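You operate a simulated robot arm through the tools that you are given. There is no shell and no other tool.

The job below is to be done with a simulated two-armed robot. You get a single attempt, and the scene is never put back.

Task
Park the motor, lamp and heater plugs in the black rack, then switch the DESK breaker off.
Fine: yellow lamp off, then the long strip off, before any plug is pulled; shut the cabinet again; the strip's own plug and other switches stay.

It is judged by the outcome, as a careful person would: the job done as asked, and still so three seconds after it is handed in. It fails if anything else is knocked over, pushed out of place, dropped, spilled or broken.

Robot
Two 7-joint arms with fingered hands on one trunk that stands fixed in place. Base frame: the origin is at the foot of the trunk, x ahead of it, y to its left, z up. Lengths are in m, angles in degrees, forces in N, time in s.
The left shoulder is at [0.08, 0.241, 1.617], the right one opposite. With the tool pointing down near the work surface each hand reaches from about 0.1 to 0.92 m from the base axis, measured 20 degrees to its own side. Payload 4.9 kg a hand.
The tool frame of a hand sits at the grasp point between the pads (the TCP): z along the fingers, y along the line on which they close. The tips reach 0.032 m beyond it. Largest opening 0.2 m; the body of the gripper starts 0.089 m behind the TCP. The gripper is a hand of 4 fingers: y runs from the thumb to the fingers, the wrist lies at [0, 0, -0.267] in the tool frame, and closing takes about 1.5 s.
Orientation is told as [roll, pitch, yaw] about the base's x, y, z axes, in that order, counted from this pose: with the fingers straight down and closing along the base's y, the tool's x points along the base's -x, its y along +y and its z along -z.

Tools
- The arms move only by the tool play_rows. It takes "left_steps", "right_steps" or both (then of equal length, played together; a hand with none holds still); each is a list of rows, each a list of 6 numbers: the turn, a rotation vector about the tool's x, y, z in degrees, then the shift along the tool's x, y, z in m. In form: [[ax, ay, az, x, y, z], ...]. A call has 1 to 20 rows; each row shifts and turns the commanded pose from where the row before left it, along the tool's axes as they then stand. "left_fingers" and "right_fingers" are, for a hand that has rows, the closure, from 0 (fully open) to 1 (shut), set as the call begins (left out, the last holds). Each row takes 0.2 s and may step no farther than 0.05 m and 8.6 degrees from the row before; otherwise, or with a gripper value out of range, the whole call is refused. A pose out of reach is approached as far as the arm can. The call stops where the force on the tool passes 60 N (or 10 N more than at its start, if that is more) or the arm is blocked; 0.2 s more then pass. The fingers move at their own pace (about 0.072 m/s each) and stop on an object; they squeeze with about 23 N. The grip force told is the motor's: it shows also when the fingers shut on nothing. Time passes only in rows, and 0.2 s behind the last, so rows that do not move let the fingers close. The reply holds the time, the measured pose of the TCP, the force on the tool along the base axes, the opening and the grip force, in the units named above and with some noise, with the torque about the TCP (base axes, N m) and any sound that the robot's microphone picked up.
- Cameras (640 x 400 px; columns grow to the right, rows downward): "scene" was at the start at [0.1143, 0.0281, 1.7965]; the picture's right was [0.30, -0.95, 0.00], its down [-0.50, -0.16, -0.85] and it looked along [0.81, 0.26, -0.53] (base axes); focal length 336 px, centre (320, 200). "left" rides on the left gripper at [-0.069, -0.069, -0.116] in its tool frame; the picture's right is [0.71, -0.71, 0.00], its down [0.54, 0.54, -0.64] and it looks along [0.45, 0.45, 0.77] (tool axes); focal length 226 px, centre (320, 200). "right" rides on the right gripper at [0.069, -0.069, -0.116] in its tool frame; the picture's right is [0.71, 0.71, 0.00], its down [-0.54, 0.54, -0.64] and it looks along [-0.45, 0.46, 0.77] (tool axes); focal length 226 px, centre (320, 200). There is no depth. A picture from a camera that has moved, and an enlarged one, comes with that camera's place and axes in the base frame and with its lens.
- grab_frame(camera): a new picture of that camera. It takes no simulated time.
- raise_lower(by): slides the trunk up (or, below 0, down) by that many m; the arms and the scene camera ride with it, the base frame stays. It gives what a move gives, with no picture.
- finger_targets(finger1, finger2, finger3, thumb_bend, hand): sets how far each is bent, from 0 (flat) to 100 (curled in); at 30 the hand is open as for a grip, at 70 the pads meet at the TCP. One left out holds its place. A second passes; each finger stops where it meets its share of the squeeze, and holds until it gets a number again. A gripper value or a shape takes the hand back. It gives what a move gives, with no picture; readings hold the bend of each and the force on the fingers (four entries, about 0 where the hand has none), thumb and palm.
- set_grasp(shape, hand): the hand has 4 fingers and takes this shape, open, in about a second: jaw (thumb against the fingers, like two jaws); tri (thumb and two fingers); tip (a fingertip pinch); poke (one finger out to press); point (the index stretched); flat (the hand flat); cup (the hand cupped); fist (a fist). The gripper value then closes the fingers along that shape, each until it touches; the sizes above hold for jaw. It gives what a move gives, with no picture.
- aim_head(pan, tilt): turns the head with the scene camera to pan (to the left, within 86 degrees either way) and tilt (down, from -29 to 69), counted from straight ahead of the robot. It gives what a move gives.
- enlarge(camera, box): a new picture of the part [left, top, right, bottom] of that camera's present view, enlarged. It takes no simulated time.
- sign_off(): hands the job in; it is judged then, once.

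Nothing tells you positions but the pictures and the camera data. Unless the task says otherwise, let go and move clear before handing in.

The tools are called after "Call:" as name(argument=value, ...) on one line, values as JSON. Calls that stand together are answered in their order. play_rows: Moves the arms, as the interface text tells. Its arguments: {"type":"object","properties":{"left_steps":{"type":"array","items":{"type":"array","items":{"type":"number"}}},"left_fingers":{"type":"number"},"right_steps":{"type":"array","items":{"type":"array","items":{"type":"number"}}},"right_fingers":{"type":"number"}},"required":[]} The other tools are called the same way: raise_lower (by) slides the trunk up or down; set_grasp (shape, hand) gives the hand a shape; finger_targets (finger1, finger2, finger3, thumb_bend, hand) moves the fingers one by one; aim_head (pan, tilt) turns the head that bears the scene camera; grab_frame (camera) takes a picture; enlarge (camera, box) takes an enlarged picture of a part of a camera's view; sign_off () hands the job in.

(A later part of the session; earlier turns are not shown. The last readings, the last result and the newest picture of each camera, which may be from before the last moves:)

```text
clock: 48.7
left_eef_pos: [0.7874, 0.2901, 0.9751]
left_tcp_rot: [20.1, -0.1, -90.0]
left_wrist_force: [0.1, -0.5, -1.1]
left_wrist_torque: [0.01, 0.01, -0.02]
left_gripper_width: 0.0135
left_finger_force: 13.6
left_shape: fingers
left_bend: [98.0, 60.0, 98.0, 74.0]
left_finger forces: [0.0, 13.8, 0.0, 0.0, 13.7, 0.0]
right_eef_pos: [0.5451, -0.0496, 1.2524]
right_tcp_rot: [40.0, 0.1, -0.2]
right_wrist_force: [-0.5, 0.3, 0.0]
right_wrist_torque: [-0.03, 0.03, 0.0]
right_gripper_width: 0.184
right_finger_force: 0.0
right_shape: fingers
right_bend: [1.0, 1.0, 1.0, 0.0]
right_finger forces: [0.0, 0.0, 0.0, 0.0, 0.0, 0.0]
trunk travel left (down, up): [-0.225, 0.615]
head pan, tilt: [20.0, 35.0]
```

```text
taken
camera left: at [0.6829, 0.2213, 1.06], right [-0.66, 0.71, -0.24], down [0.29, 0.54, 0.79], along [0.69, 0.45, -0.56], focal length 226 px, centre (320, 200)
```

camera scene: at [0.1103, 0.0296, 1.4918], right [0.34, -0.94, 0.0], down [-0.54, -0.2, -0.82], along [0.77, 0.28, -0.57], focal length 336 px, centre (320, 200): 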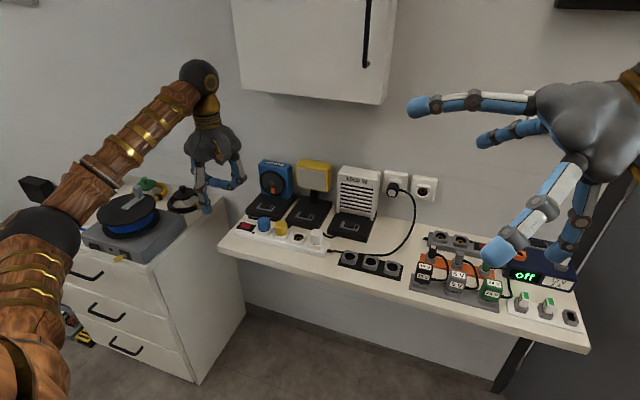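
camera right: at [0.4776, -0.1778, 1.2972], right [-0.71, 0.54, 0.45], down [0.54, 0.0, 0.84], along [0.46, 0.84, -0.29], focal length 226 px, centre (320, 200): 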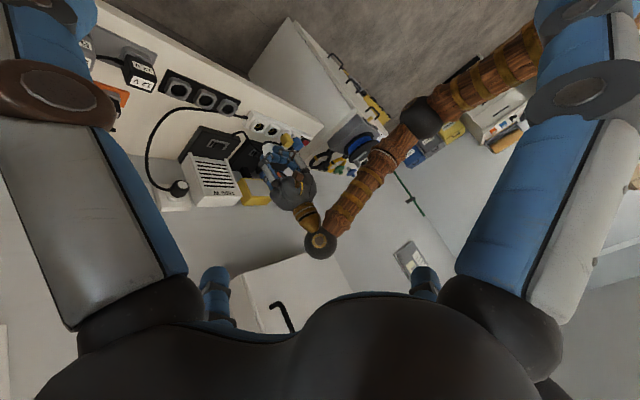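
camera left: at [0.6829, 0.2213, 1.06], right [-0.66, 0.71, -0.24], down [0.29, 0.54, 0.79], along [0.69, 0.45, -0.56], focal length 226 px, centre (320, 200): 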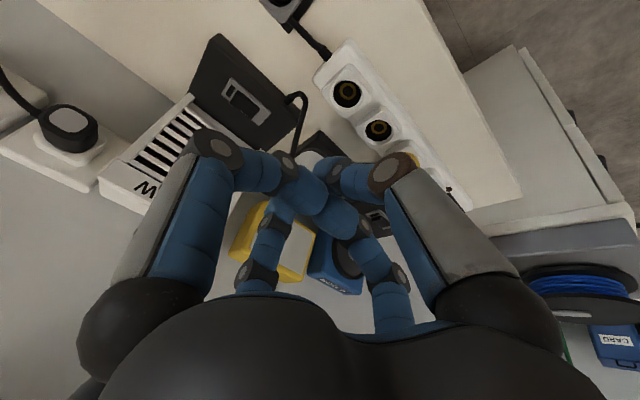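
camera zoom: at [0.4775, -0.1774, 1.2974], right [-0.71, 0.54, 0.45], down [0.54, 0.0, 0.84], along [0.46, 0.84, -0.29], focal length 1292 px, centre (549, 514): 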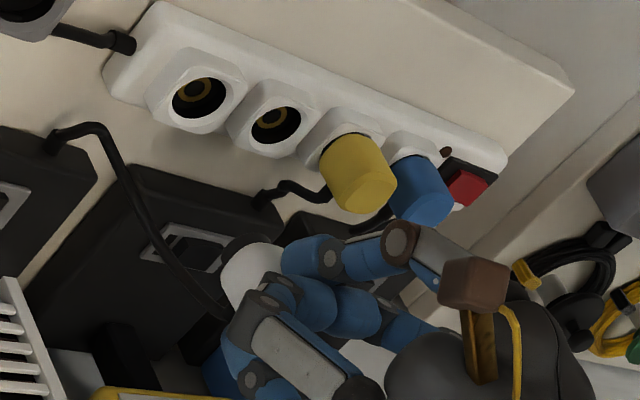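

The compensation looks about right. I'll carry the plug over toward rack socket 3 at a safe height while moving the right hand to give a side view of the rack.

Call:
play_rows(left_steps=[[0, 0, 0, -0.0373, 0, 0], [0, 0, 0, -0.0373, 0, 0], [0, 0, 0, -0.0373, 0, 0], [0, 0, 0, -0.0373, 0, 0], [0, 0, 0, -0.0373, 0, 0], [0, 0, 0, -0.0373, 0, 0], [0, 0, 0, 0, 0, 0], [0, 0, 0, 0, 0, 0], [0, 0, 0, 0, 0, 0]], right_steps=[[-6.6667, 0, 0, 0, 0, 0], [-6.6667, 0, 0, 0, 0, 0], [-6.6667, 0, 0, 0, 0, 0], [0, 0, 0, -0.0058, -0.0453, 0.005], [0, 0, 0, -0.0058, -0.0453, 0.005], [0, 0, 0, -0.0058, -0.0453, 0.005], [0, 0, 0, -0.0058, -0.0453, 0.005], [0, 0, 0, -0.0058, -0.0453, 0.005], [0, 0, 0, -0.0058, -0.0453, 0.005]])

Call:
grab_frame(camera="scene")

Call:
grab_frame(camera="right")

Call:
grab_frame(camera="left")

```text
clock: 50.7
left_eef_pos: [0.7871, 0.0632, 0.973]
left_tcp_rot: [20.1, 0.0, -90.0]
left_wrist_force: [0.2, -0.8, -1.4]
left_wrist_torque: [0.0, 0.0, 0.01]
left_gripper_width: 0.0135
left_finger_force: 13.8
left_shape: fingers
left_bend: [98.0, 60.0, 98.0, 74.0]
left_finger forces: [0.1, 13.6, 0.1, 0.0, 13.7, 0.0]
right_eef_pos: [0.5823, -0.1626, 1.0001]
right_tcp_rot: [60.1, 0.0, 0.0]
right_wrist_force: [1.4, -0.9, -0.3]
right_wrist_torque: [0.01, 0.02, 0.02]
right_gripper_width: 0.1842
right_finger_force: 0.0
right_shape: fingers
right_bend: [1.0, 1.0, 1.0, 0.0]
right_finger forces: [0.1, 0.1, 0.0, 0.1, 0.1, 0.1]
trunk travel left (down, up): [-0.225, 0.615]
head pan, tilt: [20.0, 35.0]
```

```text
taken
camera scene: at [0.1118, 0.0295, 1.4917], right [0.34, -0.94, 0.0], down [-0.54, -0.2, -0.82], along [0.77, 0.28, -0.57], focal length 336 px, centre (320, 200)
```

scene: 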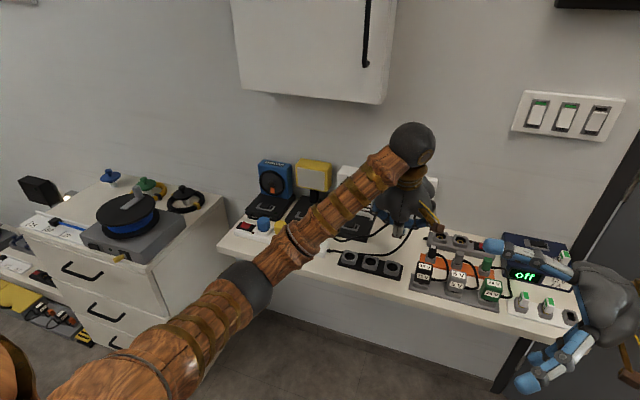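

```text
taken
camera right: at [0.5147, -0.2975, 0.9979], right [-0.71, 0.35, 0.61], down [0.54, -0.29, 0.79], along [0.46, 0.89, 0.01], focal length 226 px, centre (320, 200)
```

right: 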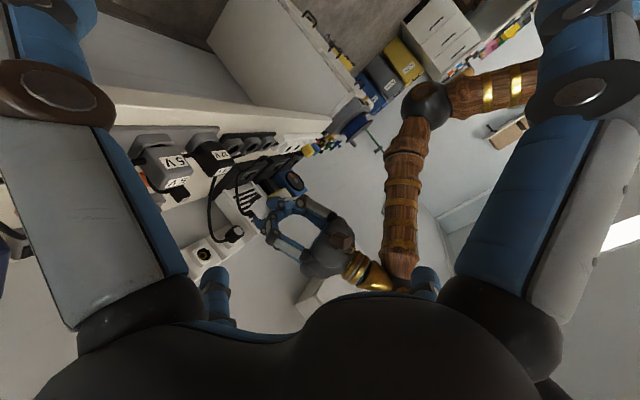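

```text
taken
camera left: at [0.6844, -0.0065, 1.0574], right [-0.66, 0.71, -0.24], down [0.29, 0.54, 0.79], along [0.69, 0.46, -0.56], focal length 226 px, centre (320, 200)
```

left: 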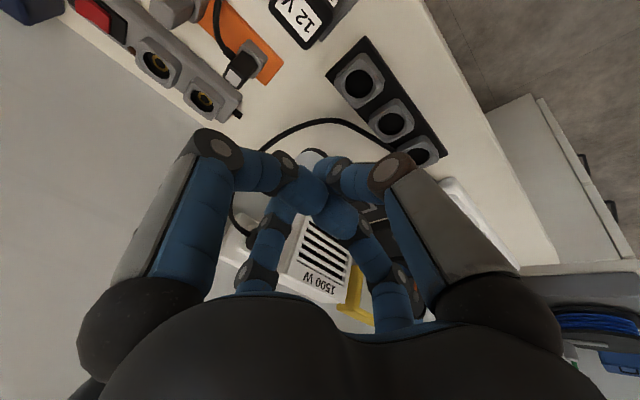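

Call:
enlarge(camera="right", box=[220, 160, 320, 240])

Call:
enlarge(camera="left", box=[280, 120, 370, 200])

Call:
enlarge(camera="scene", box=[340, 180, 450, 290])

```text
5.00 times, centred on (270, 200) of right
camera zoom: at [0.5147, -0.2975, 0.9979], right [-0.71, 0.35, 0.61], down [0.54, -0.29, 0.79], along [0.46, 0.89, 0.01], focal length 1130 px, centre (570, 200)
```

zoom: 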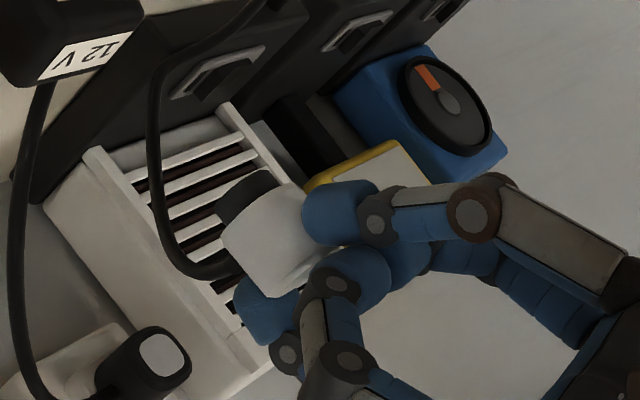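

```text
5.00 times, centred on (325, 160) of left
camera zoom: at [0.6844, -0.0065, 1.0574], right [-0.66, 0.71, -0.24], down [0.29, 0.54, 0.79], along [0.69, 0.46, -0.56], focal length 1130 px, centre (295, 400)
```

zoom: 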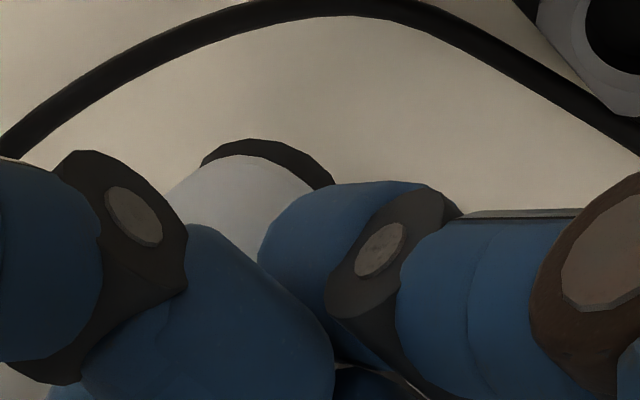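

```text
3.64 times, centred on (395, 235) of scene
camera zoom: at [0.1118, 0.0295, 1.4917], right [0.34, -0.94, 0.0], down [-0.54, -0.2, -0.82], along [0.77, 0.28, -0.57], focal length 1223 px, centre (47, 73)
```

zoom: 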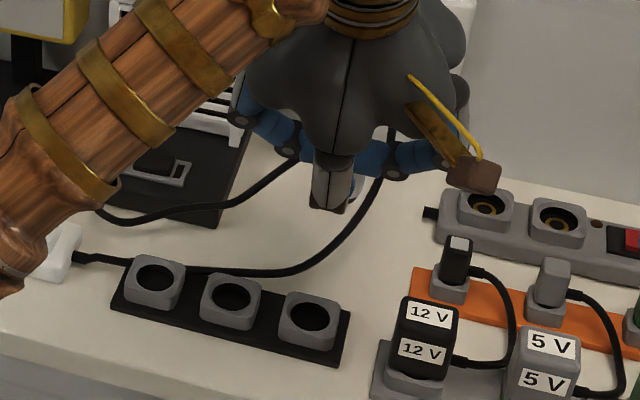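

The side view shows the plug is now upright. I'll zoom on rack socket 3 from the left camera to fix its exact position.

Call:
enlarge(camera="left", box=[320, 40, 450, 170])

Call:
enlarge(camera="right", box=[180, 120, 280, 200])

Call:
enlarge(camera="scene", box=[335, 240, 410, 290])

```text
3.08 times, centred on (385, 105) of left
camera zoom: at [0.6844, -0.0065, 1.0574], right [-0.66, 0.71, -0.24], down [0.29, 0.54, 0.79], along [0.69, 0.46, -0.56], focal length 696 px, centre (120, 492)
```

zoom: 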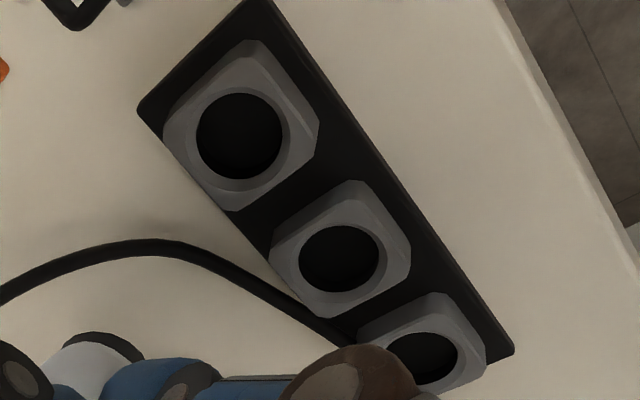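

```text
5.00 times, centred on (230, 160) of right
camera zoom: at [0.5147, -0.2975, 0.9979], right [-0.71, 0.35, 0.61], down [0.54, -0.29, 0.79], along [0.46, 0.89, 0.01], focal length 1130 px, centre (770, 400)
```

zoom: 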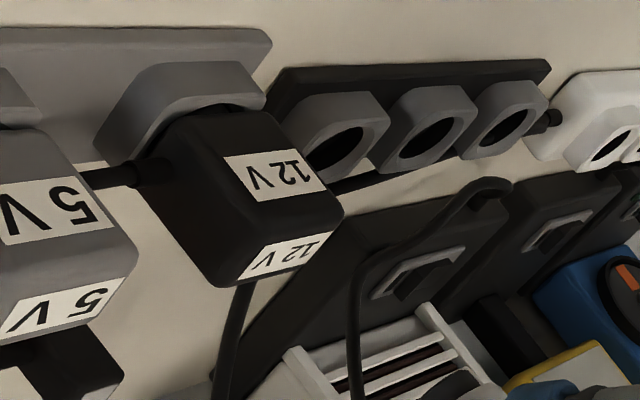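

```text
8.00 times, centred on (372, 265) of scene
camera zoom: at [0.1118, 0.0295, 1.4917], right [0.34, -0.94, 0.0], down [-0.54, -0.2, -0.82], along [0.77, 0.28, -0.57], focal length 2691 px, centre (-100, -320)
```

zoom: 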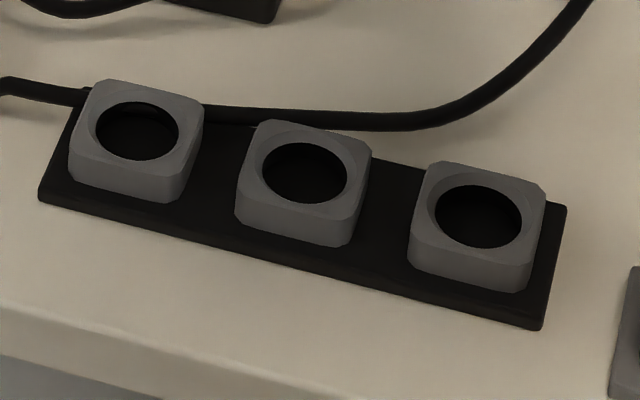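

Rack sockets triangulate to x≈0.787, y≈0.0653/0.1256/0.1858, top z≈0.8155. The plug axis sits about 2.6 cm wall-ward of the TCP, so I'll shift and lower to hover just above socket 3.

Call:
play_rows(left_steps=[[0, 0, 0, 0.001, -0.0156, 0.0156], [0, 0, 0, 0.001, -0.0156, 0.0156], [0, 0, 0, 0.001, -0.0156, 0.0156], [0, 0, 0, 0, 0, 0]])

Call:
enlarge(camera="left", box=[270, 90, 410, 200])

Call:
enlarge(camera="right", box=[200, 130, 300, 210])

Call:
enlarge(camera="scene", box=[335, 200, 430, 290])

```text
clock: 51.7
left_eef_pos: [0.7615, 0.0707, 0.9146]
left_tcp_rot: [20.1, 0.1, -90.1]
left_wrist_force: [-0.7, 0.2, -1.4]
left_wrist_torque: [0.02, 0.01, 0.03]
left_gripper_width: 0.0136
left_finger_force: 13.8
left_shape: fingers
left_bend: [98.0, 60.0, 98.0, 74.0]
left_finger forces: [0.0, 13.7, 0.0, 0.0, 13.7, 0.0]
right_eef_pos: [0.5833, -0.1627, 0.9992]
right_tcp_rot: [60.0, 0.1, -0.1]
right_wrist_force: [0.5, -0.3, -0.8]
right_wrist_torque: [0.0, 0.01, 0.01]
right_gripper_width: 0.1838
right_finger_force: 0.0
right_shape: fingers
right_bend: [1.0, 1.0, 1.0, 0.0]
right_finger forces: [0.1, 0.0, 0.0, 0.0, 0.0, 0.0]
trunk travel left (down, up): [-0.225, 0.615]
head pan, tilt: [20.0, 35.0]
```

```text
3.64 times, centred on (340, 145) of left
camera zoom: at [0.6568, 0.0016, 0.9995], right [-0.66, 0.71, -0.24], down [0.29, 0.54, 0.79], along [0.69, 0.45, -0.56], focal length 822 px, centre (247, 400)
```

zoom: 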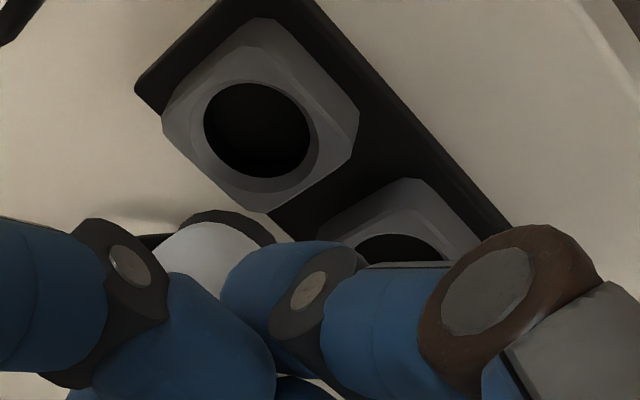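

```text
5.00 times, centred on (250, 170) of right
camera zoom: at [0.5146, -0.2964, 0.9986], right [-0.71, 0.35, 0.61], down [0.54, -0.29, 0.79], along [0.46, 0.89, 0.01], focal length 1130 px, centre (670, 350)
```

zoom: 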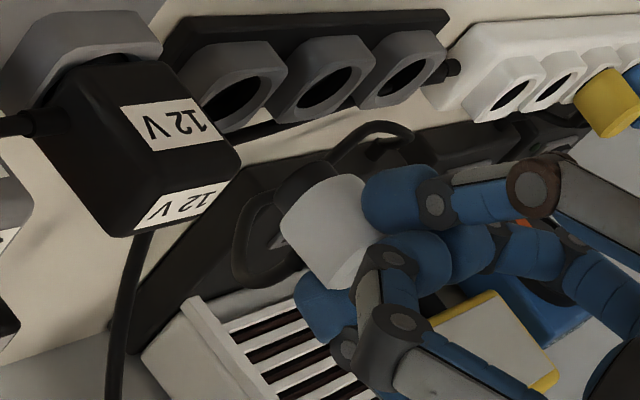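

```text
4.44 times, centred on (382, 245) of scene
camera zoom: at [0.1117, 0.0306, 1.4917], right [0.34, -0.94, 0.0], down [-0.54, -0.2, -0.82], along [0.77, 0.28, -0.57], focal length 1495 px, centre (42, 0)
```

zoom: 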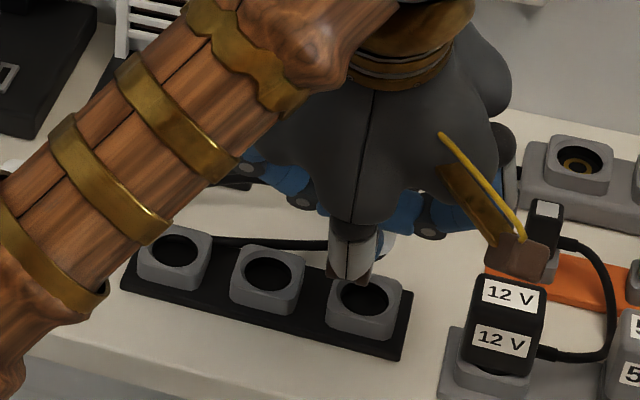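

The plug is almost over socket 3 in X; it needs about 6 mm toward -Y. I'll correct and lower to just above the hole.

Call:
play_rows(left_steps=[[0, 0, 0, -0.003, -0.0065, 0.0163], [0, 0, 0, -0.003, -0.0065, 0.0163], [0, 0, 0, 0, 0, 0]])

Call:
enlarge(camera="left", box=[270, 90, 410, 200])

Call:
enlarge(camera="right", box=[200, 130, 300, 210])

Call:
enlarge(camera="scene", box=[350, 220, 420, 290])

```text
clock: 52.5
left_eef_pos: [0.757, 0.0668, 0.8785]
left_tcp_rot: [19.9, 0.1, -89.9]
left_wrist_force: [-0.5, 0.3, -1.4]
left_wrist_torque: [-0.04, -0.02, -0.03]
left_gripper_width: 0.0137
left_finger_force: 13.5
left_shape: fingers
left_bend: [98.0, 60.0, 98.0, 74.0]
left_finger forces: [0.1, 13.6, 0.1, 0.0, 13.7, 0.0]
right_eef_pos: [0.5832, -0.1625, 1.0006]
right_tcp_rot: [60.1, 0.0, -0.2]
right_wrist_force: [0.3, -0.3, -0.4]
right_wrist_torque: [-0.02, 0.0, 0.01]
right_gripper_width: 0.1841
right_finger_force: 0.0
right_shape: fingers
right_bend: [1.0, 1.0, 1.0, 0.0]
right_finger forces: [0.0, 0.0, 0.1, 0.0, 0.1, 0.0]
trunk travel left (down, up): [-0.225, 0.615]
head pan, tilt: [20.0, 35.0]
```

```text
3.64 times, centred on (340, 145) of left
camera zoom: at [0.6535, -0.0041, 0.9644], right [-0.67, 0.71, -0.24], down [0.29, 0.54, 0.79], along [0.69, 0.46, -0.56], focal length 822 px, centre (247, 400)
```

zoom: 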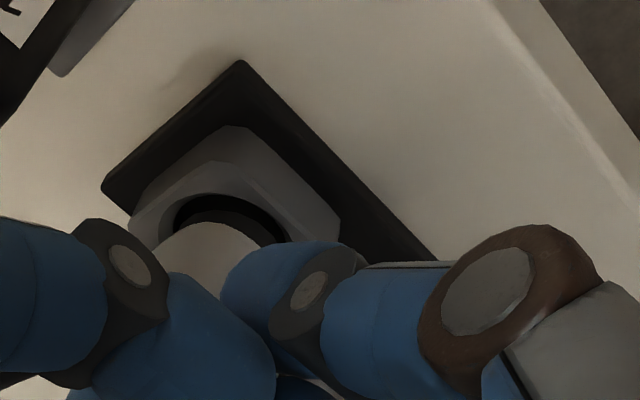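

```text
5.00 times, centred on (250, 170) of right
camera zoom: at [0.5146, -0.2962, 0.9987], right [-0.71, 0.35, 0.61], down [0.54, -0.29, 0.79], along [0.46, 0.89, 0.01], focal length 1130 px, centre (670, 350)
```

zoom: 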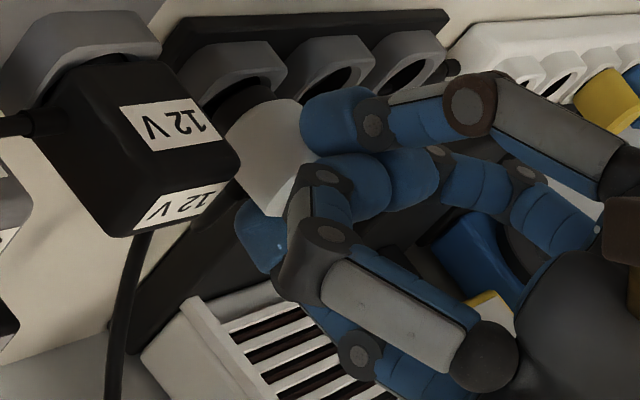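

```text
5.71 times, centred on (385, 255) of scene
camera zoom: at [0.1116, 0.0309, 1.4917], right [0.34, -0.94, 0.0], down [-0.54, -0.2, -0.82], along [0.77, 0.28, -0.57], focal length 1922 px, centre (-51, -114)
```

zoom: 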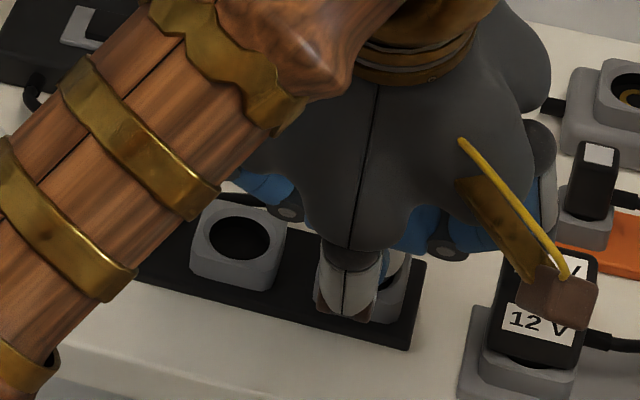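

Call:
enlarge(camera="left", box=[295, 115, 355, 165])

Call:
enlarge(camera="right", box=[230, 140, 280, 180])

Call:
enlarge(camera="scene", box=[380, 250, 416, 282])

```text
8.00 times, centred on (325, 140) of left
camera zoom: at [0.6535, -0.0041, 0.9644], right [-0.67, 0.71, -0.24], down [0.29, 0.54, 0.79], along [0.69, 0.46, -0.56], focal length 1808 px, centre (280, 680)
```

zoom: 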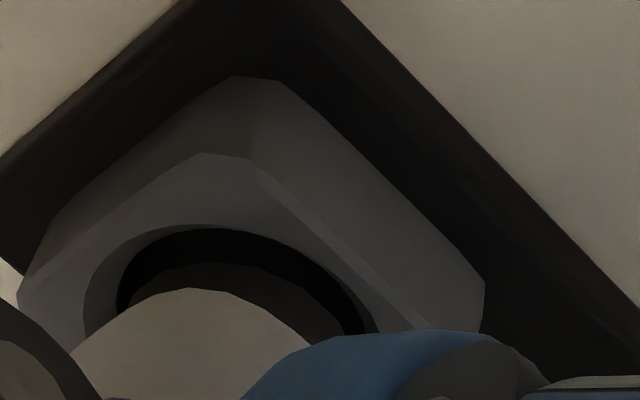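

```text
10.00 times, centred on (255, 160) of right
camera zoom: at [0.5146, -0.2962, 0.9987], right [-0.71, 0.35, 0.61], down [0.54, -0.29, 0.79], along [0.46, 0.89, 0.01], focal length 2261 px, centre (970, 600)
```

zoom: 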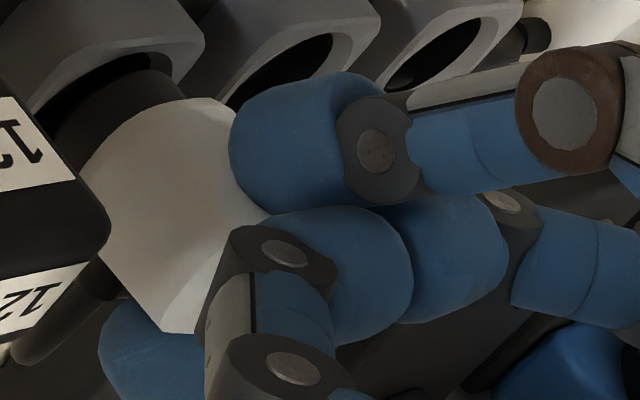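

```text
12.50 times, centred on (398, 266) of scene
camera zoom: at [0.1116, 0.0309, 1.4917], right [0.34, -0.94, 0.0], down [-0.54, -0.2, -0.82], along [0.77, 0.28, -0.57], focal length 4205 px, centre (-655, -625)
```

zoom: 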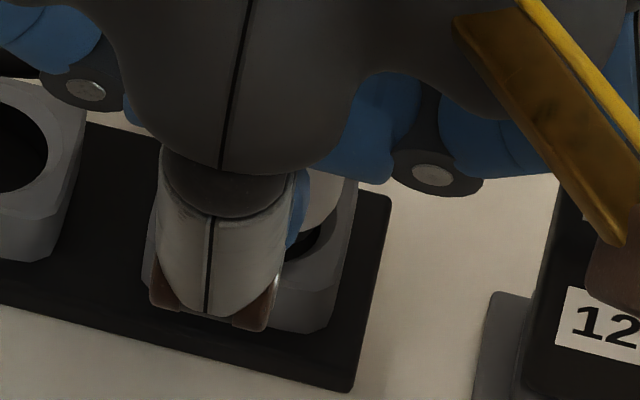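

The barrel looks nearly centred over the hole. I'll lower in 2–3 mm steps and watch the forces.

Call:
play_rows(left_steps=[[0, 0, 0, 0, -0.001, 0.0028], [0, 0, 0, 0, -0.001, 0.0028], [0, 0, 0, 0, 0, 0]])

Call:
enlarge(camera="left", box=[295, 115, 355, 165])

```text
clock: 53.3
left_eef_pos: [0.7579, 0.0646, 0.8727]
left_tcp_rot: [20.1, 0.0, -89.9]
left_wrist_force: [0.7, 0.1, -1.0]
left_wrist_torque: [-0.02, 0.02, 0.01]
left_gripper_width: 0.013
left_finger_force: 13.4
left_shape: fingers
left_bend: [98.0, 60.0, 98.0, 74.0]
left_finger forces: [0.0, 13.7, 0.0, 0.0, 13.7, 0.1]
right_eef_pos: [0.5835, -0.1612, 0.9985]
right_tcp_rot: [60.1, 0.0, -0.2]
right_wrist_force: [-1.0, -1.3, 0.1]
right_wrist_torque: [-0.02, 0.03, -0.01]
right_gripper_width: 0.184
right_finger_force: 0.1
right_shape: fingers
right_bend: [1.0, 1.0, 1.0, 0.0]
right_finger forces: [0.1, 0.1, 0.0, 0.0, 0.0, 0.0]
trunk travel left (down, up): [-0.225, 0.615]
head pan, tilt: [20.0, 35.0]
```

```text
8.00 times, centred on (325, 140) of left
camera zoom: at [0.654, -0.0046, 0.9586], right [-0.67, 0.71, -0.24], down [0.29, 0.54, 0.79], along [0.69, 0.46, -0.56], focal length 1808 px, centre (280, 680)
```

zoom: 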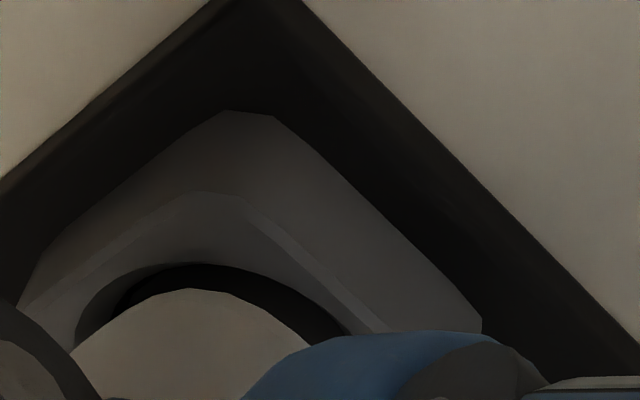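

Call:
play_rows(left_steps=[[0, 0, 0, 0, -0.001, 0.0028], [0, 0, 0, 0, 0, 0]])

Call:
enlarge(camera="left", box=[295, 115, 355, 165])

Call:
enlarge(camera="scene", box=[380, 250, 416, 282])

```text
clock: 53.9
left_eef_pos: [0.7576, 0.0635, 0.87]
left_tcp_rot: [20.0, 0.0, -90.0]
left_wrist_force: [2.2, -0.4, 0.5]
left_wrist_torque: [0.0, -0.08, 0.05]
left_gripper_width: 0.013
left_finger_force: 12.9
left_shape: fingers
left_bend: [98.0, 59.0, 98.0, 74.0]
left_finger forces: [0.1, 13.9, 0.0, 0.0, 12.0, 0.1]
right_eef_pos: [0.5825, -0.1626, 1.0]
right_tcp_rot: [60.0, 0.0, -0.1]
right_wrist_force: [-0.1, 0.9, 0.4]
right_wrist_torque: [-0.01, -0.04, -0.03]
right_gripper_width: 0.1841
right_finger_force: 0.1
right_shape: fingers
right_bend: [1.0, 1.0, 1.0, 0.0]
right_finger forces: [0.0, 0.0, 0.0, 0.1, 0.0, 0.0]
trunk travel left (down, up): [-0.225, 0.615]
head pan, tilt: [20.0, 35.0]
```

```text
8.00 times, centred on (325, 140) of left
camera zoom: at [0.6542, -0.0049, 0.9557], right [-0.66, 0.71, -0.24], down [0.29, 0.54, 0.79], along [0.69, 0.45, -0.56], focal length 1808 px, centre (280, 680)
```

zoom: 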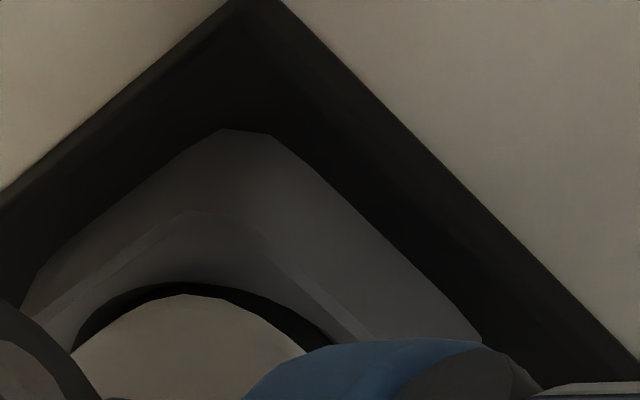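

```text
12.50 times, centred on (398, 266) of scene
camera zoom: at [0.1118, 0.0309, 1.4916], right [0.34, -0.94, 0.0], down [-0.54, -0.2, -0.82], along [0.77, 0.28, -0.57], focal length 4205 px, centre (-655, -625)
```

zoom: 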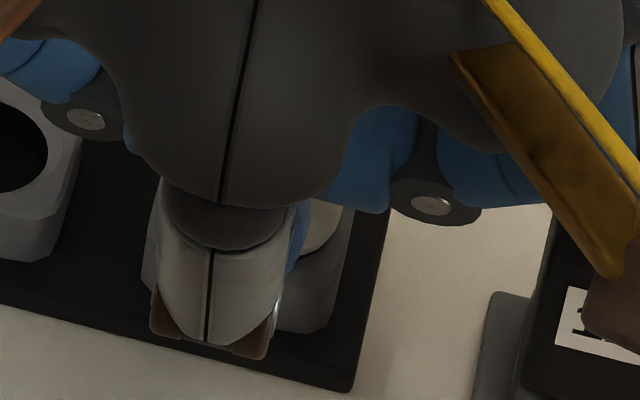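

There is a slight sideways contact (+2 N in X), so the barrel is in the hole. I'll nudge +X slightly while continuing down.

Call:
play_rows(left_steps=[[0, 0, 0, 0, 0, 0.0031], [0, 0, 0, 0, -0.001, 0.0028], [0, 0, 0, 0, 0, 0]])

Call:
enlarge(camera="left", box=[295, 115, 355, 165])

Call:
enlarge(camera="right", box=[220, 130, 290, 190])

```text
clock: 54.7
left_eef_pos: [0.7582, 0.0639, 0.865]
left_tcp_rot: [20.1, 0.0, -90.0]
left_wrist_force: [-1.3, -1.8, 6.8]
left_wrist_torque: [-0.07, -0.24, -0.02]
left_gripper_width: 0.0121
left_finger_force: 14.3
left_shape: fingers
left_bend: [98.0, 59.0, 98.0, 75.0]
left_finger forces: [0.0, 13.8, 0.1, 0.0, 14.7, 0.1]
right_eef_pos: [0.5824, -0.1611, 1.0011]
right_tcp_rot: [60.0, 0.0, -0.1]
right_wrist_force: [-0.6, 0.2, -0.5]
right_wrist_torque: [-0.02, -0.01, 0.02]
right_gripper_width: 0.1839
right_finger_force: 0.1
right_shape: fingers
right_bend: [1.0, 1.0, 1.0, 0.0]
right_finger forces: [0.0, 0.0, 0.0, 0.0, 0.1, 0.1]
trunk travel left (down, up): [-0.225, 0.615]
head pan, tilt: [20.0, 35.0]
```

```text
8.00 times, centred on (325, 140) of left
camera zoom: at [0.6543, -0.0051, 0.9513], right [-0.66, 0.71, -0.24], down [0.29, 0.54, 0.79], along [0.69, 0.45, -0.56], focal length 1808 px, centre (280, 680)
```

zoom: 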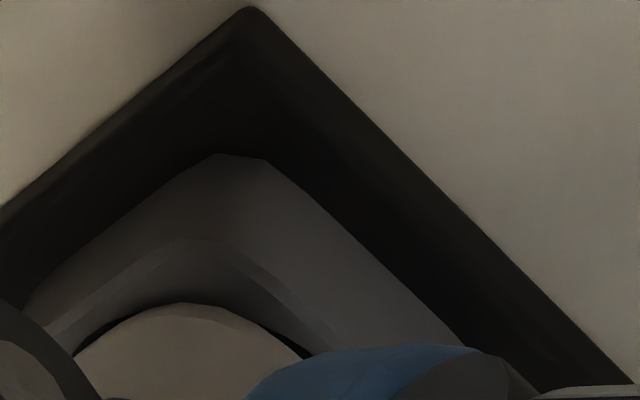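

```text
6.67 times, centred on (255, 160) of right
camera zoom: at [0.5137, -0.2964, 0.9992], right [-0.71, 0.35, 0.61], down [0.54, -0.29, 0.79], along [0.46, 0.89, 0.01], focal length 1507 px, centre (753, 467)
```

zoom: 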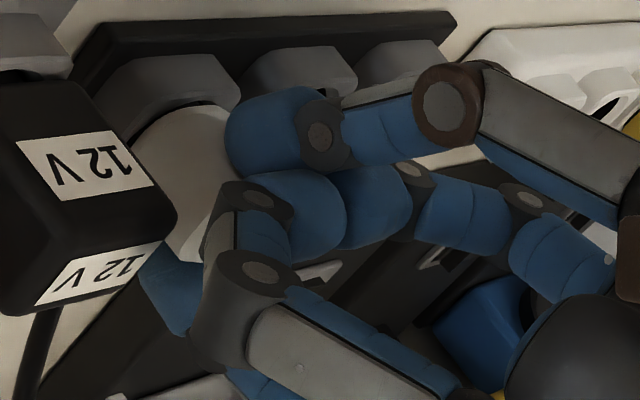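

Nearly seated with 7 N upward. I'll press a bit more to seat it fully.

Call:
play_rows(left_steps=[[0, 0, 0, 0, -0.001, 0.0028], [0, 0, 0, 0, -0.001, 0.0028], [0, 0, 0, 0, 0, 0]])

Call:
enlarge(camera="left", box=[295, 115, 355, 165])

Call:
enlarge(camera="right", box=[220, 130, 290, 190])

```text
clock: 55.5
left_eef_pos: [0.7572, 0.0637, 0.8606]
left_tcp_rot: [20.2, 0.0, -90.1]
left_wrist_force: [-11.8, 0.3, 20.0]
left_wrist_torque: [0.01, -0.34, 0.03]
left_gripper_width: 0.0099
left_finger_force: 20.0
left_shape: fingers
left_bend: [98.0, 59.0, 98.0, 77.0]
left_finger forces: [0.0, 14.2, 0.0, 0.0, 25.8, 0.0]
right_eef_pos: [0.5804, -0.1635, 1.0013]
right_tcp_rot: [60.0, -0.1, 0.0]
right_wrist_force: [-0.8, -0.2, 0.6]
right_wrist_torque: [-0.02, -0.03, 0.0]
right_gripper_width: 0.1839
right_finger_force: 0.0
right_shape: fingers
right_bend: [1.0, 1.0, 1.0, 0.0]
right_finger forces: [0.0, 0.1, 0.0, 0.1, 0.0, 0.0]
trunk travel left (down, up): [-0.225, 0.615]
head pan, tilt: [20.0, 35.0]
```

```text
8.00 times, centred on (325, 140) of left
camera zoom: at [0.6532, -0.0052, 0.9467], right [-0.66, 0.71, -0.24], down [0.29, 0.54, 0.79], along [0.69, 0.45, -0.56], focal length 1808 px, centre (280, 680)
```

zoom: 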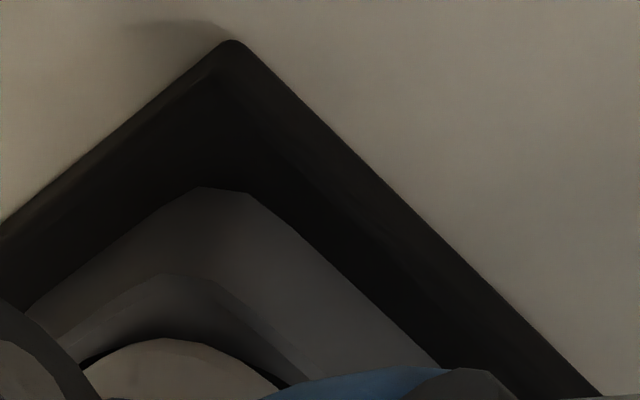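

```text
6.67 times, centred on (255, 160) of right
camera zoom: at [0.5119, -0.2963, 1.0002], right [-0.71, 0.35, 0.61], down [0.54, -0.29, 0.79], along [0.46, 0.89, 0.01], focal length 1507 px, centre (753, 467)
```

zoom: 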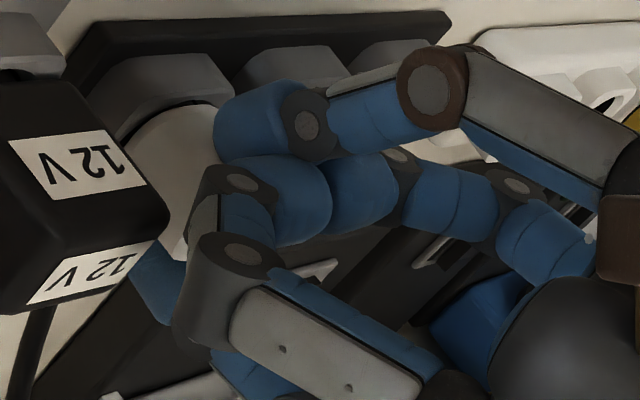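

Forces reached 20 N, so it's seated. I'll relieve the push slightly and open thumb and finger 2.

Call:
play_rows(left_steps=[[0, 0, 0, 0, 0.0005, -0.0019], [0, 0, 0, 0, 0, 0]])

Call:
finger_targets(hand="left", finger2=50, thumb_bend=58)

Call:
enlarge(camera="left", box=[270, 90, 410, 200])

Call:
enlarge(camera="right", box=[210, 120, 310, 200])

```text
clock: 56.1
left_eef_pos: [0.7567, 0.0641, 0.8623]
left_tcp_rot: [20.0, -0.1, -90.0]
left_wrist_force: [-11.6, 0.9, 13.2]
left_wrist_torque: [0.01, -0.12, 0.05]
left_gripper_width: 0.0102
left_finger_force: 18.2
left_shape: fingers
left_bend: [98.0, 59.0, 98.0, 77.0]
left_finger forces: [0.0, 13.6, 0.1, 0.0, 23.8, 0.1]
right_eef_pos: [0.5808, -0.1619, 1.0004]
right_tcp_rot: [60.0, -0.1, -0.2]
right_wrist_force: [-0.7, 0.1, 0.2]
right_wrist_torque: [-0.02, 0.02, 0.04]
right_gripper_width: 0.1839
right_finger_force: 0.1
right_shape: fingers
right_bend: [1.0, 1.0, 1.0, 0.0]
right_finger forces: [0.0, 0.0, 0.0, 0.0, 0.0, 0.0]
trunk travel left (down, up): [-0.225, 0.615]
head pan, tilt: [20.0, 35.0]
```

```text
clock: 57.1
left_eef_pos: [0.7593, 0.0646, 0.8611]
left_tcp_rot: [20.0, 0.0, -90.0]
left_wrist_force: [-0.3, 0.0, -0.6]
left_wrist_torque: [0.01, 0.01, 0.0]
left_gripper_width: 0.0421
left_finger_force: 0.0
left_shape: fingers
left_bend: [98.0, 50.0, 98.0, 57.0]
left_finger forces: [0.0, 0.0, 0.1, 0.1, 0.1, 0.0]
right_eef_pos: [0.5825, -0.1619, 0.9994]
right_tcp_rot: [60.0, 0.0, -0.2]
right_wrist_force: [-0.1, 0.7, 0.3]
right_wrist_torque: [0.01, 0.01, -0.01]
right_gripper_width: 0.1839
right_finger_force: 0.0
right_shape: fingers
right_bend: [1.0, 1.0, 1.0, 0.0]
right_finger forces: [0.1, 0.1, 0.0, 0.1, 0.0, 0.0]
trunk travel left (down, up): [-0.225, 0.615]
head pan, tilt: [20.0, 35.0]
```

```text
3.64 times, centred on (340, 145) of left
camera zoom: at [0.6553, -0.0052, 0.9467], right [-0.66, 0.71, -0.24], down [0.29, 0.54, 0.79], along [0.69, 0.45, -0.56], focal length 822 px, centre (247, 400)
```

zoom: 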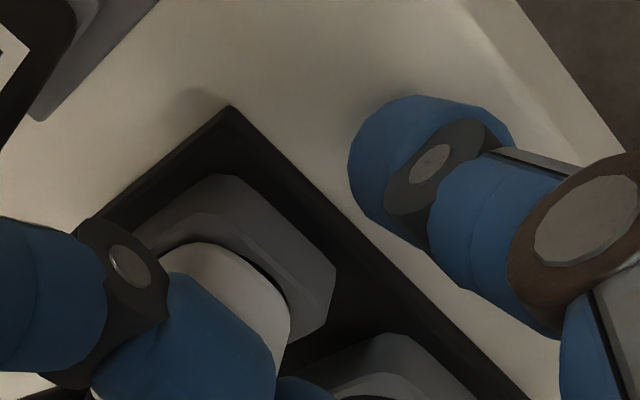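

```text
5.00 times, centred on (260, 160) of right
camera zoom: at [0.5144, -0.2963, 0.9988], right [-0.71, 0.35, 0.61], down [0.54, -0.29, 0.79], along [0.46, 0.89, 0.01], focal length 1130 px, centre (620, 400)
```

zoom: 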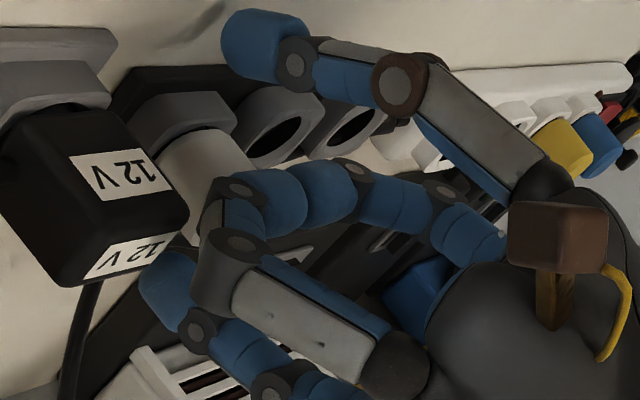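

Released cleanly and the heater plug stands in socket 3. I'll lift the hand away and check.

Call:
play_rows(left_steps=[[0, 0, 0, 0, 0.0034, -0.0094], [0, 0, 0, 0, 0.0068, -0.0188], [0, 0, 0, 0, 0.012, -0.033], [0, 0, 0, 0, 0.012, -0.033]])

Call:
grab_frame(camera="left")

Call:
enlarge(camera="right", box=[180, 110, 340, 220])

Call:
enlarge(camera="scene", box=[320, 200, 440, 300])

```text
clock: 58.1
left_eef_pos: [0.7579, 0.0652, 0.9591]
left_tcp_rot: [20.0, 0.0, -90.0]
left_wrist_force: [0.5, 0.2, 0.1]
left_wrist_torque: [0.04, -0.02, -0.01]
left_gripper_width: 0.0424
left_finger_force: 0.0
left_shape: fingers
left_bend: [98.0, 50.0, 98.0, 57.0]
left_finger forces: [0.0, 0.0, 0.0, 0.0, 0.1, 0.0]
right_eef_pos: [0.5822, -0.1626, 1.0009]
right_tcp_rot: [60.0, 0.1, -0.1]
right_wrist_force: [-0.6, 1.1, -0.5]
right_wrist_torque: [0.0, -0.03, -0.01]
right_gripper_width: 0.184
right_finger_force: 0.1
right_shape: fingers
right_bend: [1.0, 1.0, 1.0, 0.0]
right_finger forces: [0.0, 0.1, 0.0, 0.0, 0.0, 0.0]
trunk travel left (down, up): [-0.225, 0.615]
head pan, tilt: [20.0, 35.0]
```

```text
taken
camera left: at [0.6545, -0.0038, 1.0465], right [-0.66, 0.71, -0.24], down [0.29, 0.54, 0.79], along [0.69, 0.45, -0.56], focal length 226 px, centre (320, 200)
```

left: 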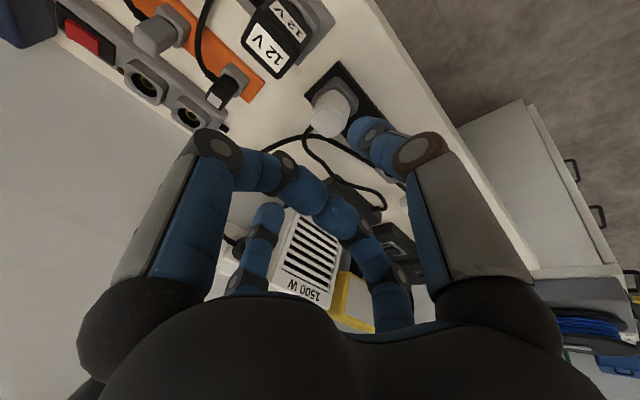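

```text
3.64 times, centred on (260, 165) of right
camera zoom: at [0.5141, -0.2966, 0.9987], right [-0.71, 0.35, 0.61], down [0.54, -0.29, 0.79], along [0.46, 0.89, 0.01], focal length 822 px, centre (538, 327)
```

zoom: 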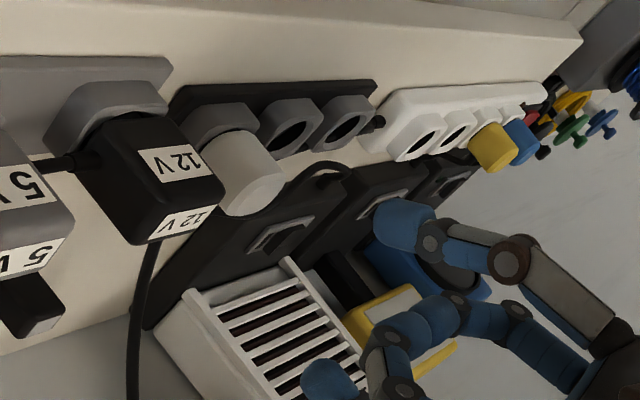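

```text
4.00 times, centred on (380, 250) of scene
camera zoom: at [0.1109, 0.0305, 1.4916], right [0.34, -0.94, 0.0], down [-0.54, -0.2, -0.82], along [0.77, 0.28, -0.57], focal length 1346 px, centre (80, 0)
```

zoom: 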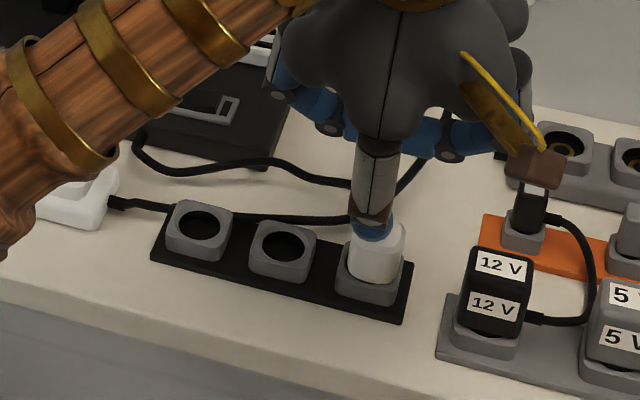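

The heater plug is parked upright in socket 3. Next the lamp plug: I'll straighten the hand and move above the yellow plug.

Call:
play_rows(left_steps=[[6.6667, 0, 0, 0, 0, 0], [6.6667, 0, 0, 0, 0, 0], [6.6667, 0, 0, 0, 0, 0], [0, 0, 0, 0.0473, 0.0047, -0.0059], [0, 0, 0, 0.0473, 0.0047, -0.0059], [0, 0, 0, 0.0473, 0.0047, -0.0059], [0, 0, 0, 0.0473, 0.0047, -0.0059], [0, 0, 0, 0.0473, 0.0047, -0.0059], [0, 0, 0, 0.0473, 0.0047, -0.0059], [0, 0, 0, 0.0473, 0.0047, -0.0059], [0, 0, 0, 0, 0, 0]])

Call:
finger_targets(hand="left", finger2=48, thumb_bend=48)

Call:
enlarge(camera="left", box=[280, 60, 440, 220])

Call:
enlarge(camera="scene", box=[240, 190, 420, 290])

Call:
enlarge(camera="scene", box=[350, 240, 410, 285])

```text
clock: 60.5
left_eef_pos: [0.7904, 0.3941, 1.0018]
left_tcp_rot: [0.0, 0.0, -90.0]
left_wrist_force: [0.0, 0.6, -0.9]
left_wrist_torque: [0.05, 0.01, -0.03]
left_gripper_width: 0.0425
left_finger_force: 0.0
left_shape: fingers
left_bend: [98.0, 50.0, 98.0, 57.0]
left_finger forces: [0.0, 0.1, 0.0, 0.0, 0.1, 0.1]
right_eef_pos: [0.5829, -0.1637, 0.9997]
right_tcp_rot: [60.0, 0.0, -0.1]
right_wrist_force: [0.2, -0.1, -0.5]
right_wrist_torque: [0.05, -0.01, 0.04]
right_gripper_width: 0.1841
right_finger_force: 0.0
right_shape: fingers
right_bend: [1.0, 1.0, 1.0, 0.0]
right_finger forces: [0.0, 0.0, 0.0, 0.1, 0.0, 0.0]
trunk travel left (down, up): [-0.225, 0.615]
head pan, tilt: [20.0, 35.0]
```

```text
clock: 61.5
left_eef_pos: [0.7903, 0.3945, 1.0017]
left_tcp_rot: [0.0, 0.0, -90.0]
left_wrist_force: [0.4, 0.8, 0.6]
left_wrist_torque: [0.01, 0.01, -0.01]
left_gripper_width: 0.0614
left_finger_force: 0.1
left_shape: fingers
left_bend: [98.0, 48.0, 98.0, 48.0]
left_finger forces: [0.0, 0.1, 0.1, 0.0, 0.0, 0.1]
right_eef_pos: [0.583, -0.161, 1.0002]
right_tcp_rot: [60.0, 0.0, -0.1]
right_wrist_force: [0.6, 0.2, -0.5]
right_wrist_torque: [0.02, -0.02, -0.01]
right_gripper_width: 0.1842
right_finger_force: 0.1
right_shape: fingers
right_bend: [1.0, 1.0, 1.0, 0.0]
right_finger forces: [0.0, 0.1, 0.0, 0.1, 0.1, 0.0]
trunk travel left (down, up): [-0.225, 0.615]
head pan, tilt: [20.0, 35.0]
```

```text
2.50 times, centred on (360, 140) of left
camera zoom: at [0.723, 0.3255, 1.1183], right [-0.71, 0.71, 0.0], down [0.54, 0.54, 0.64], along [0.45, 0.45, -0.77], focal length 565 px, centre (220, 350)
```

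zoom: 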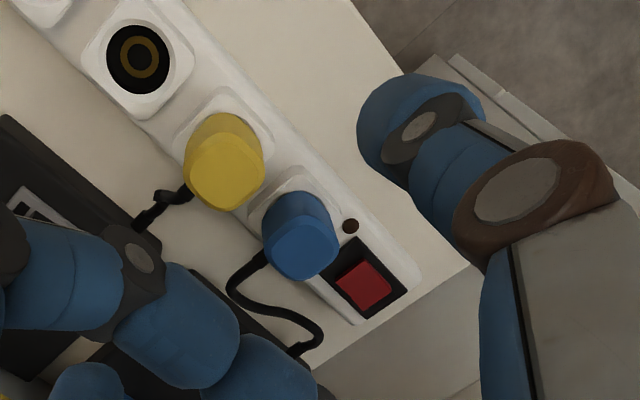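

```text
3.56 times, centred on (330, 240) of scene
camera zoom: at [0.1117, 0.0308, 1.4916], right [0.34, -0.94, 0.0], down [-0.54, -0.2, -0.82], along [0.77, 0.28, -0.57], focal length 1196 px, centre (284, 58)
```

zoom: 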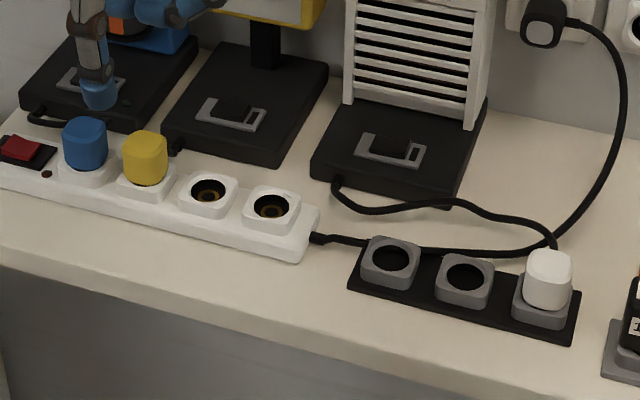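

```text
8.89 times, centred on (380, 262) of scene
camera zoom: at [0.1117, 0.0308, 1.4916], right [0.34, -0.94, 0.0], down [-0.54, -0.2, -0.82], along [0.77, 0.28, -0.57], focal length 2990 px, centre (-213, -356)
```

zoom: 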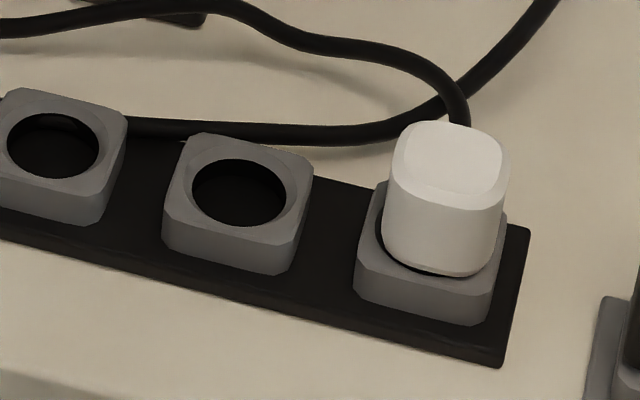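

The heater plug is well seated. The yellow plug is at about (0.7925, 0.399). I'll descend on it the same way.

Call:
play_rows(left_steps=[[0, 0, 0, 0.0047, 0.002, 0.03], [0, 0, 0, 0, 0, 0.03], [0, 0, 0, 0, 0, 0.03], [0, 0, 0, 0, 0, 0.012], [0, 0, 0, 0, 0, 0]])

Call:
enlarge(camera="left", box=[240, 80, 440, 240])

Call:
enlarge(camera="scene", box=[245, 170, 325, 250])

```text
clock: 62.7
left_eef_pos: [0.7947, 0.3967, 0.9013]
left_tcp_rot: [0.0, -0.1, -90.0]
left_wrist_force: [0.6, -0.3, 0.2]
left_wrist_torque: [-0.04, -0.05, 0.01]
left_gripper_width: 0.0612
left_finger_force: 0.1
left_shape: fingers
left_bend: [98.0, 48.0, 98.0, 48.0]
left_finger forces: [0.1, 0.1, 0.0, 0.0, 0.1, 0.0]
right_eef_pos: [0.5817, -0.1625, 0.9993]
right_tcp_rot: [60.0, 0.1, -0.1]
right_wrist_force: [-0.2, 0.1, -0.2]
right_wrist_torque: [-0.02, 0.02, -0.01]
right_gripper_width: 0.184
right_finger_force: 0.0
right_shape: fingers
right_bend: [1.0, 1.0, 1.0, 0.0]
right_finger forces: [0.0, 0.0, 0.0, 0.0, 0.1, 0.1]
trunk travel left (down, up): [-0.225, 0.615]
head pan, tilt: [20.0, 35.0]
```

```text
2.50 times, centred on (340, 160) of left
camera zoom: at [0.7264, 0.3283, 1.0178], right [-0.71, 0.71, 0.0], down [0.54, 0.54, 0.64], along [0.45, 0.45, -0.77], focal length 565 px, centre (270, 300)
```

zoom: 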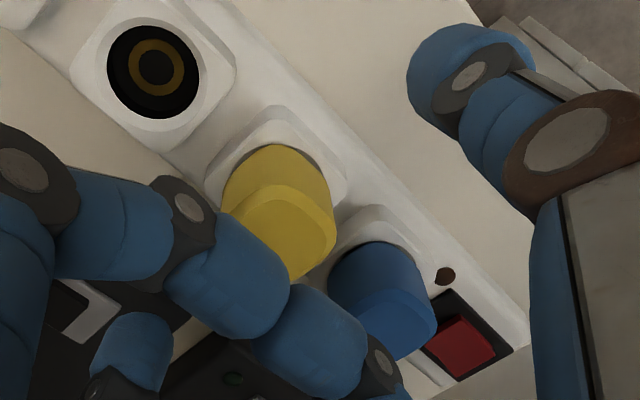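

```text
5.00 times, centred on (285, 210) of scene
camera zoom: at [0.1114, 0.031, 1.4917], right [0.34, -0.94, 0.0], down [-0.54, -0.2, -0.82], along [0.77, 0.28, -0.57], focal length 1682 px, centre (495, 150)
```

zoom: 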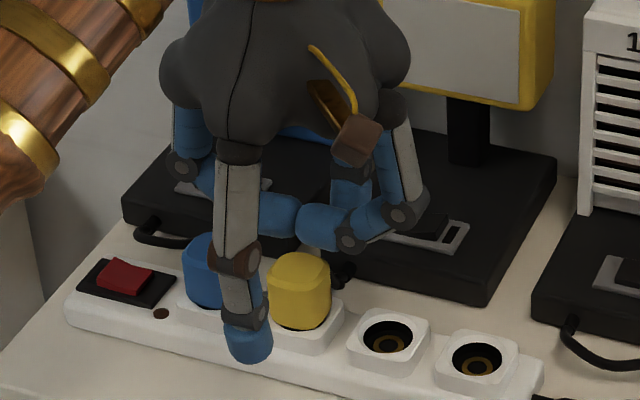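

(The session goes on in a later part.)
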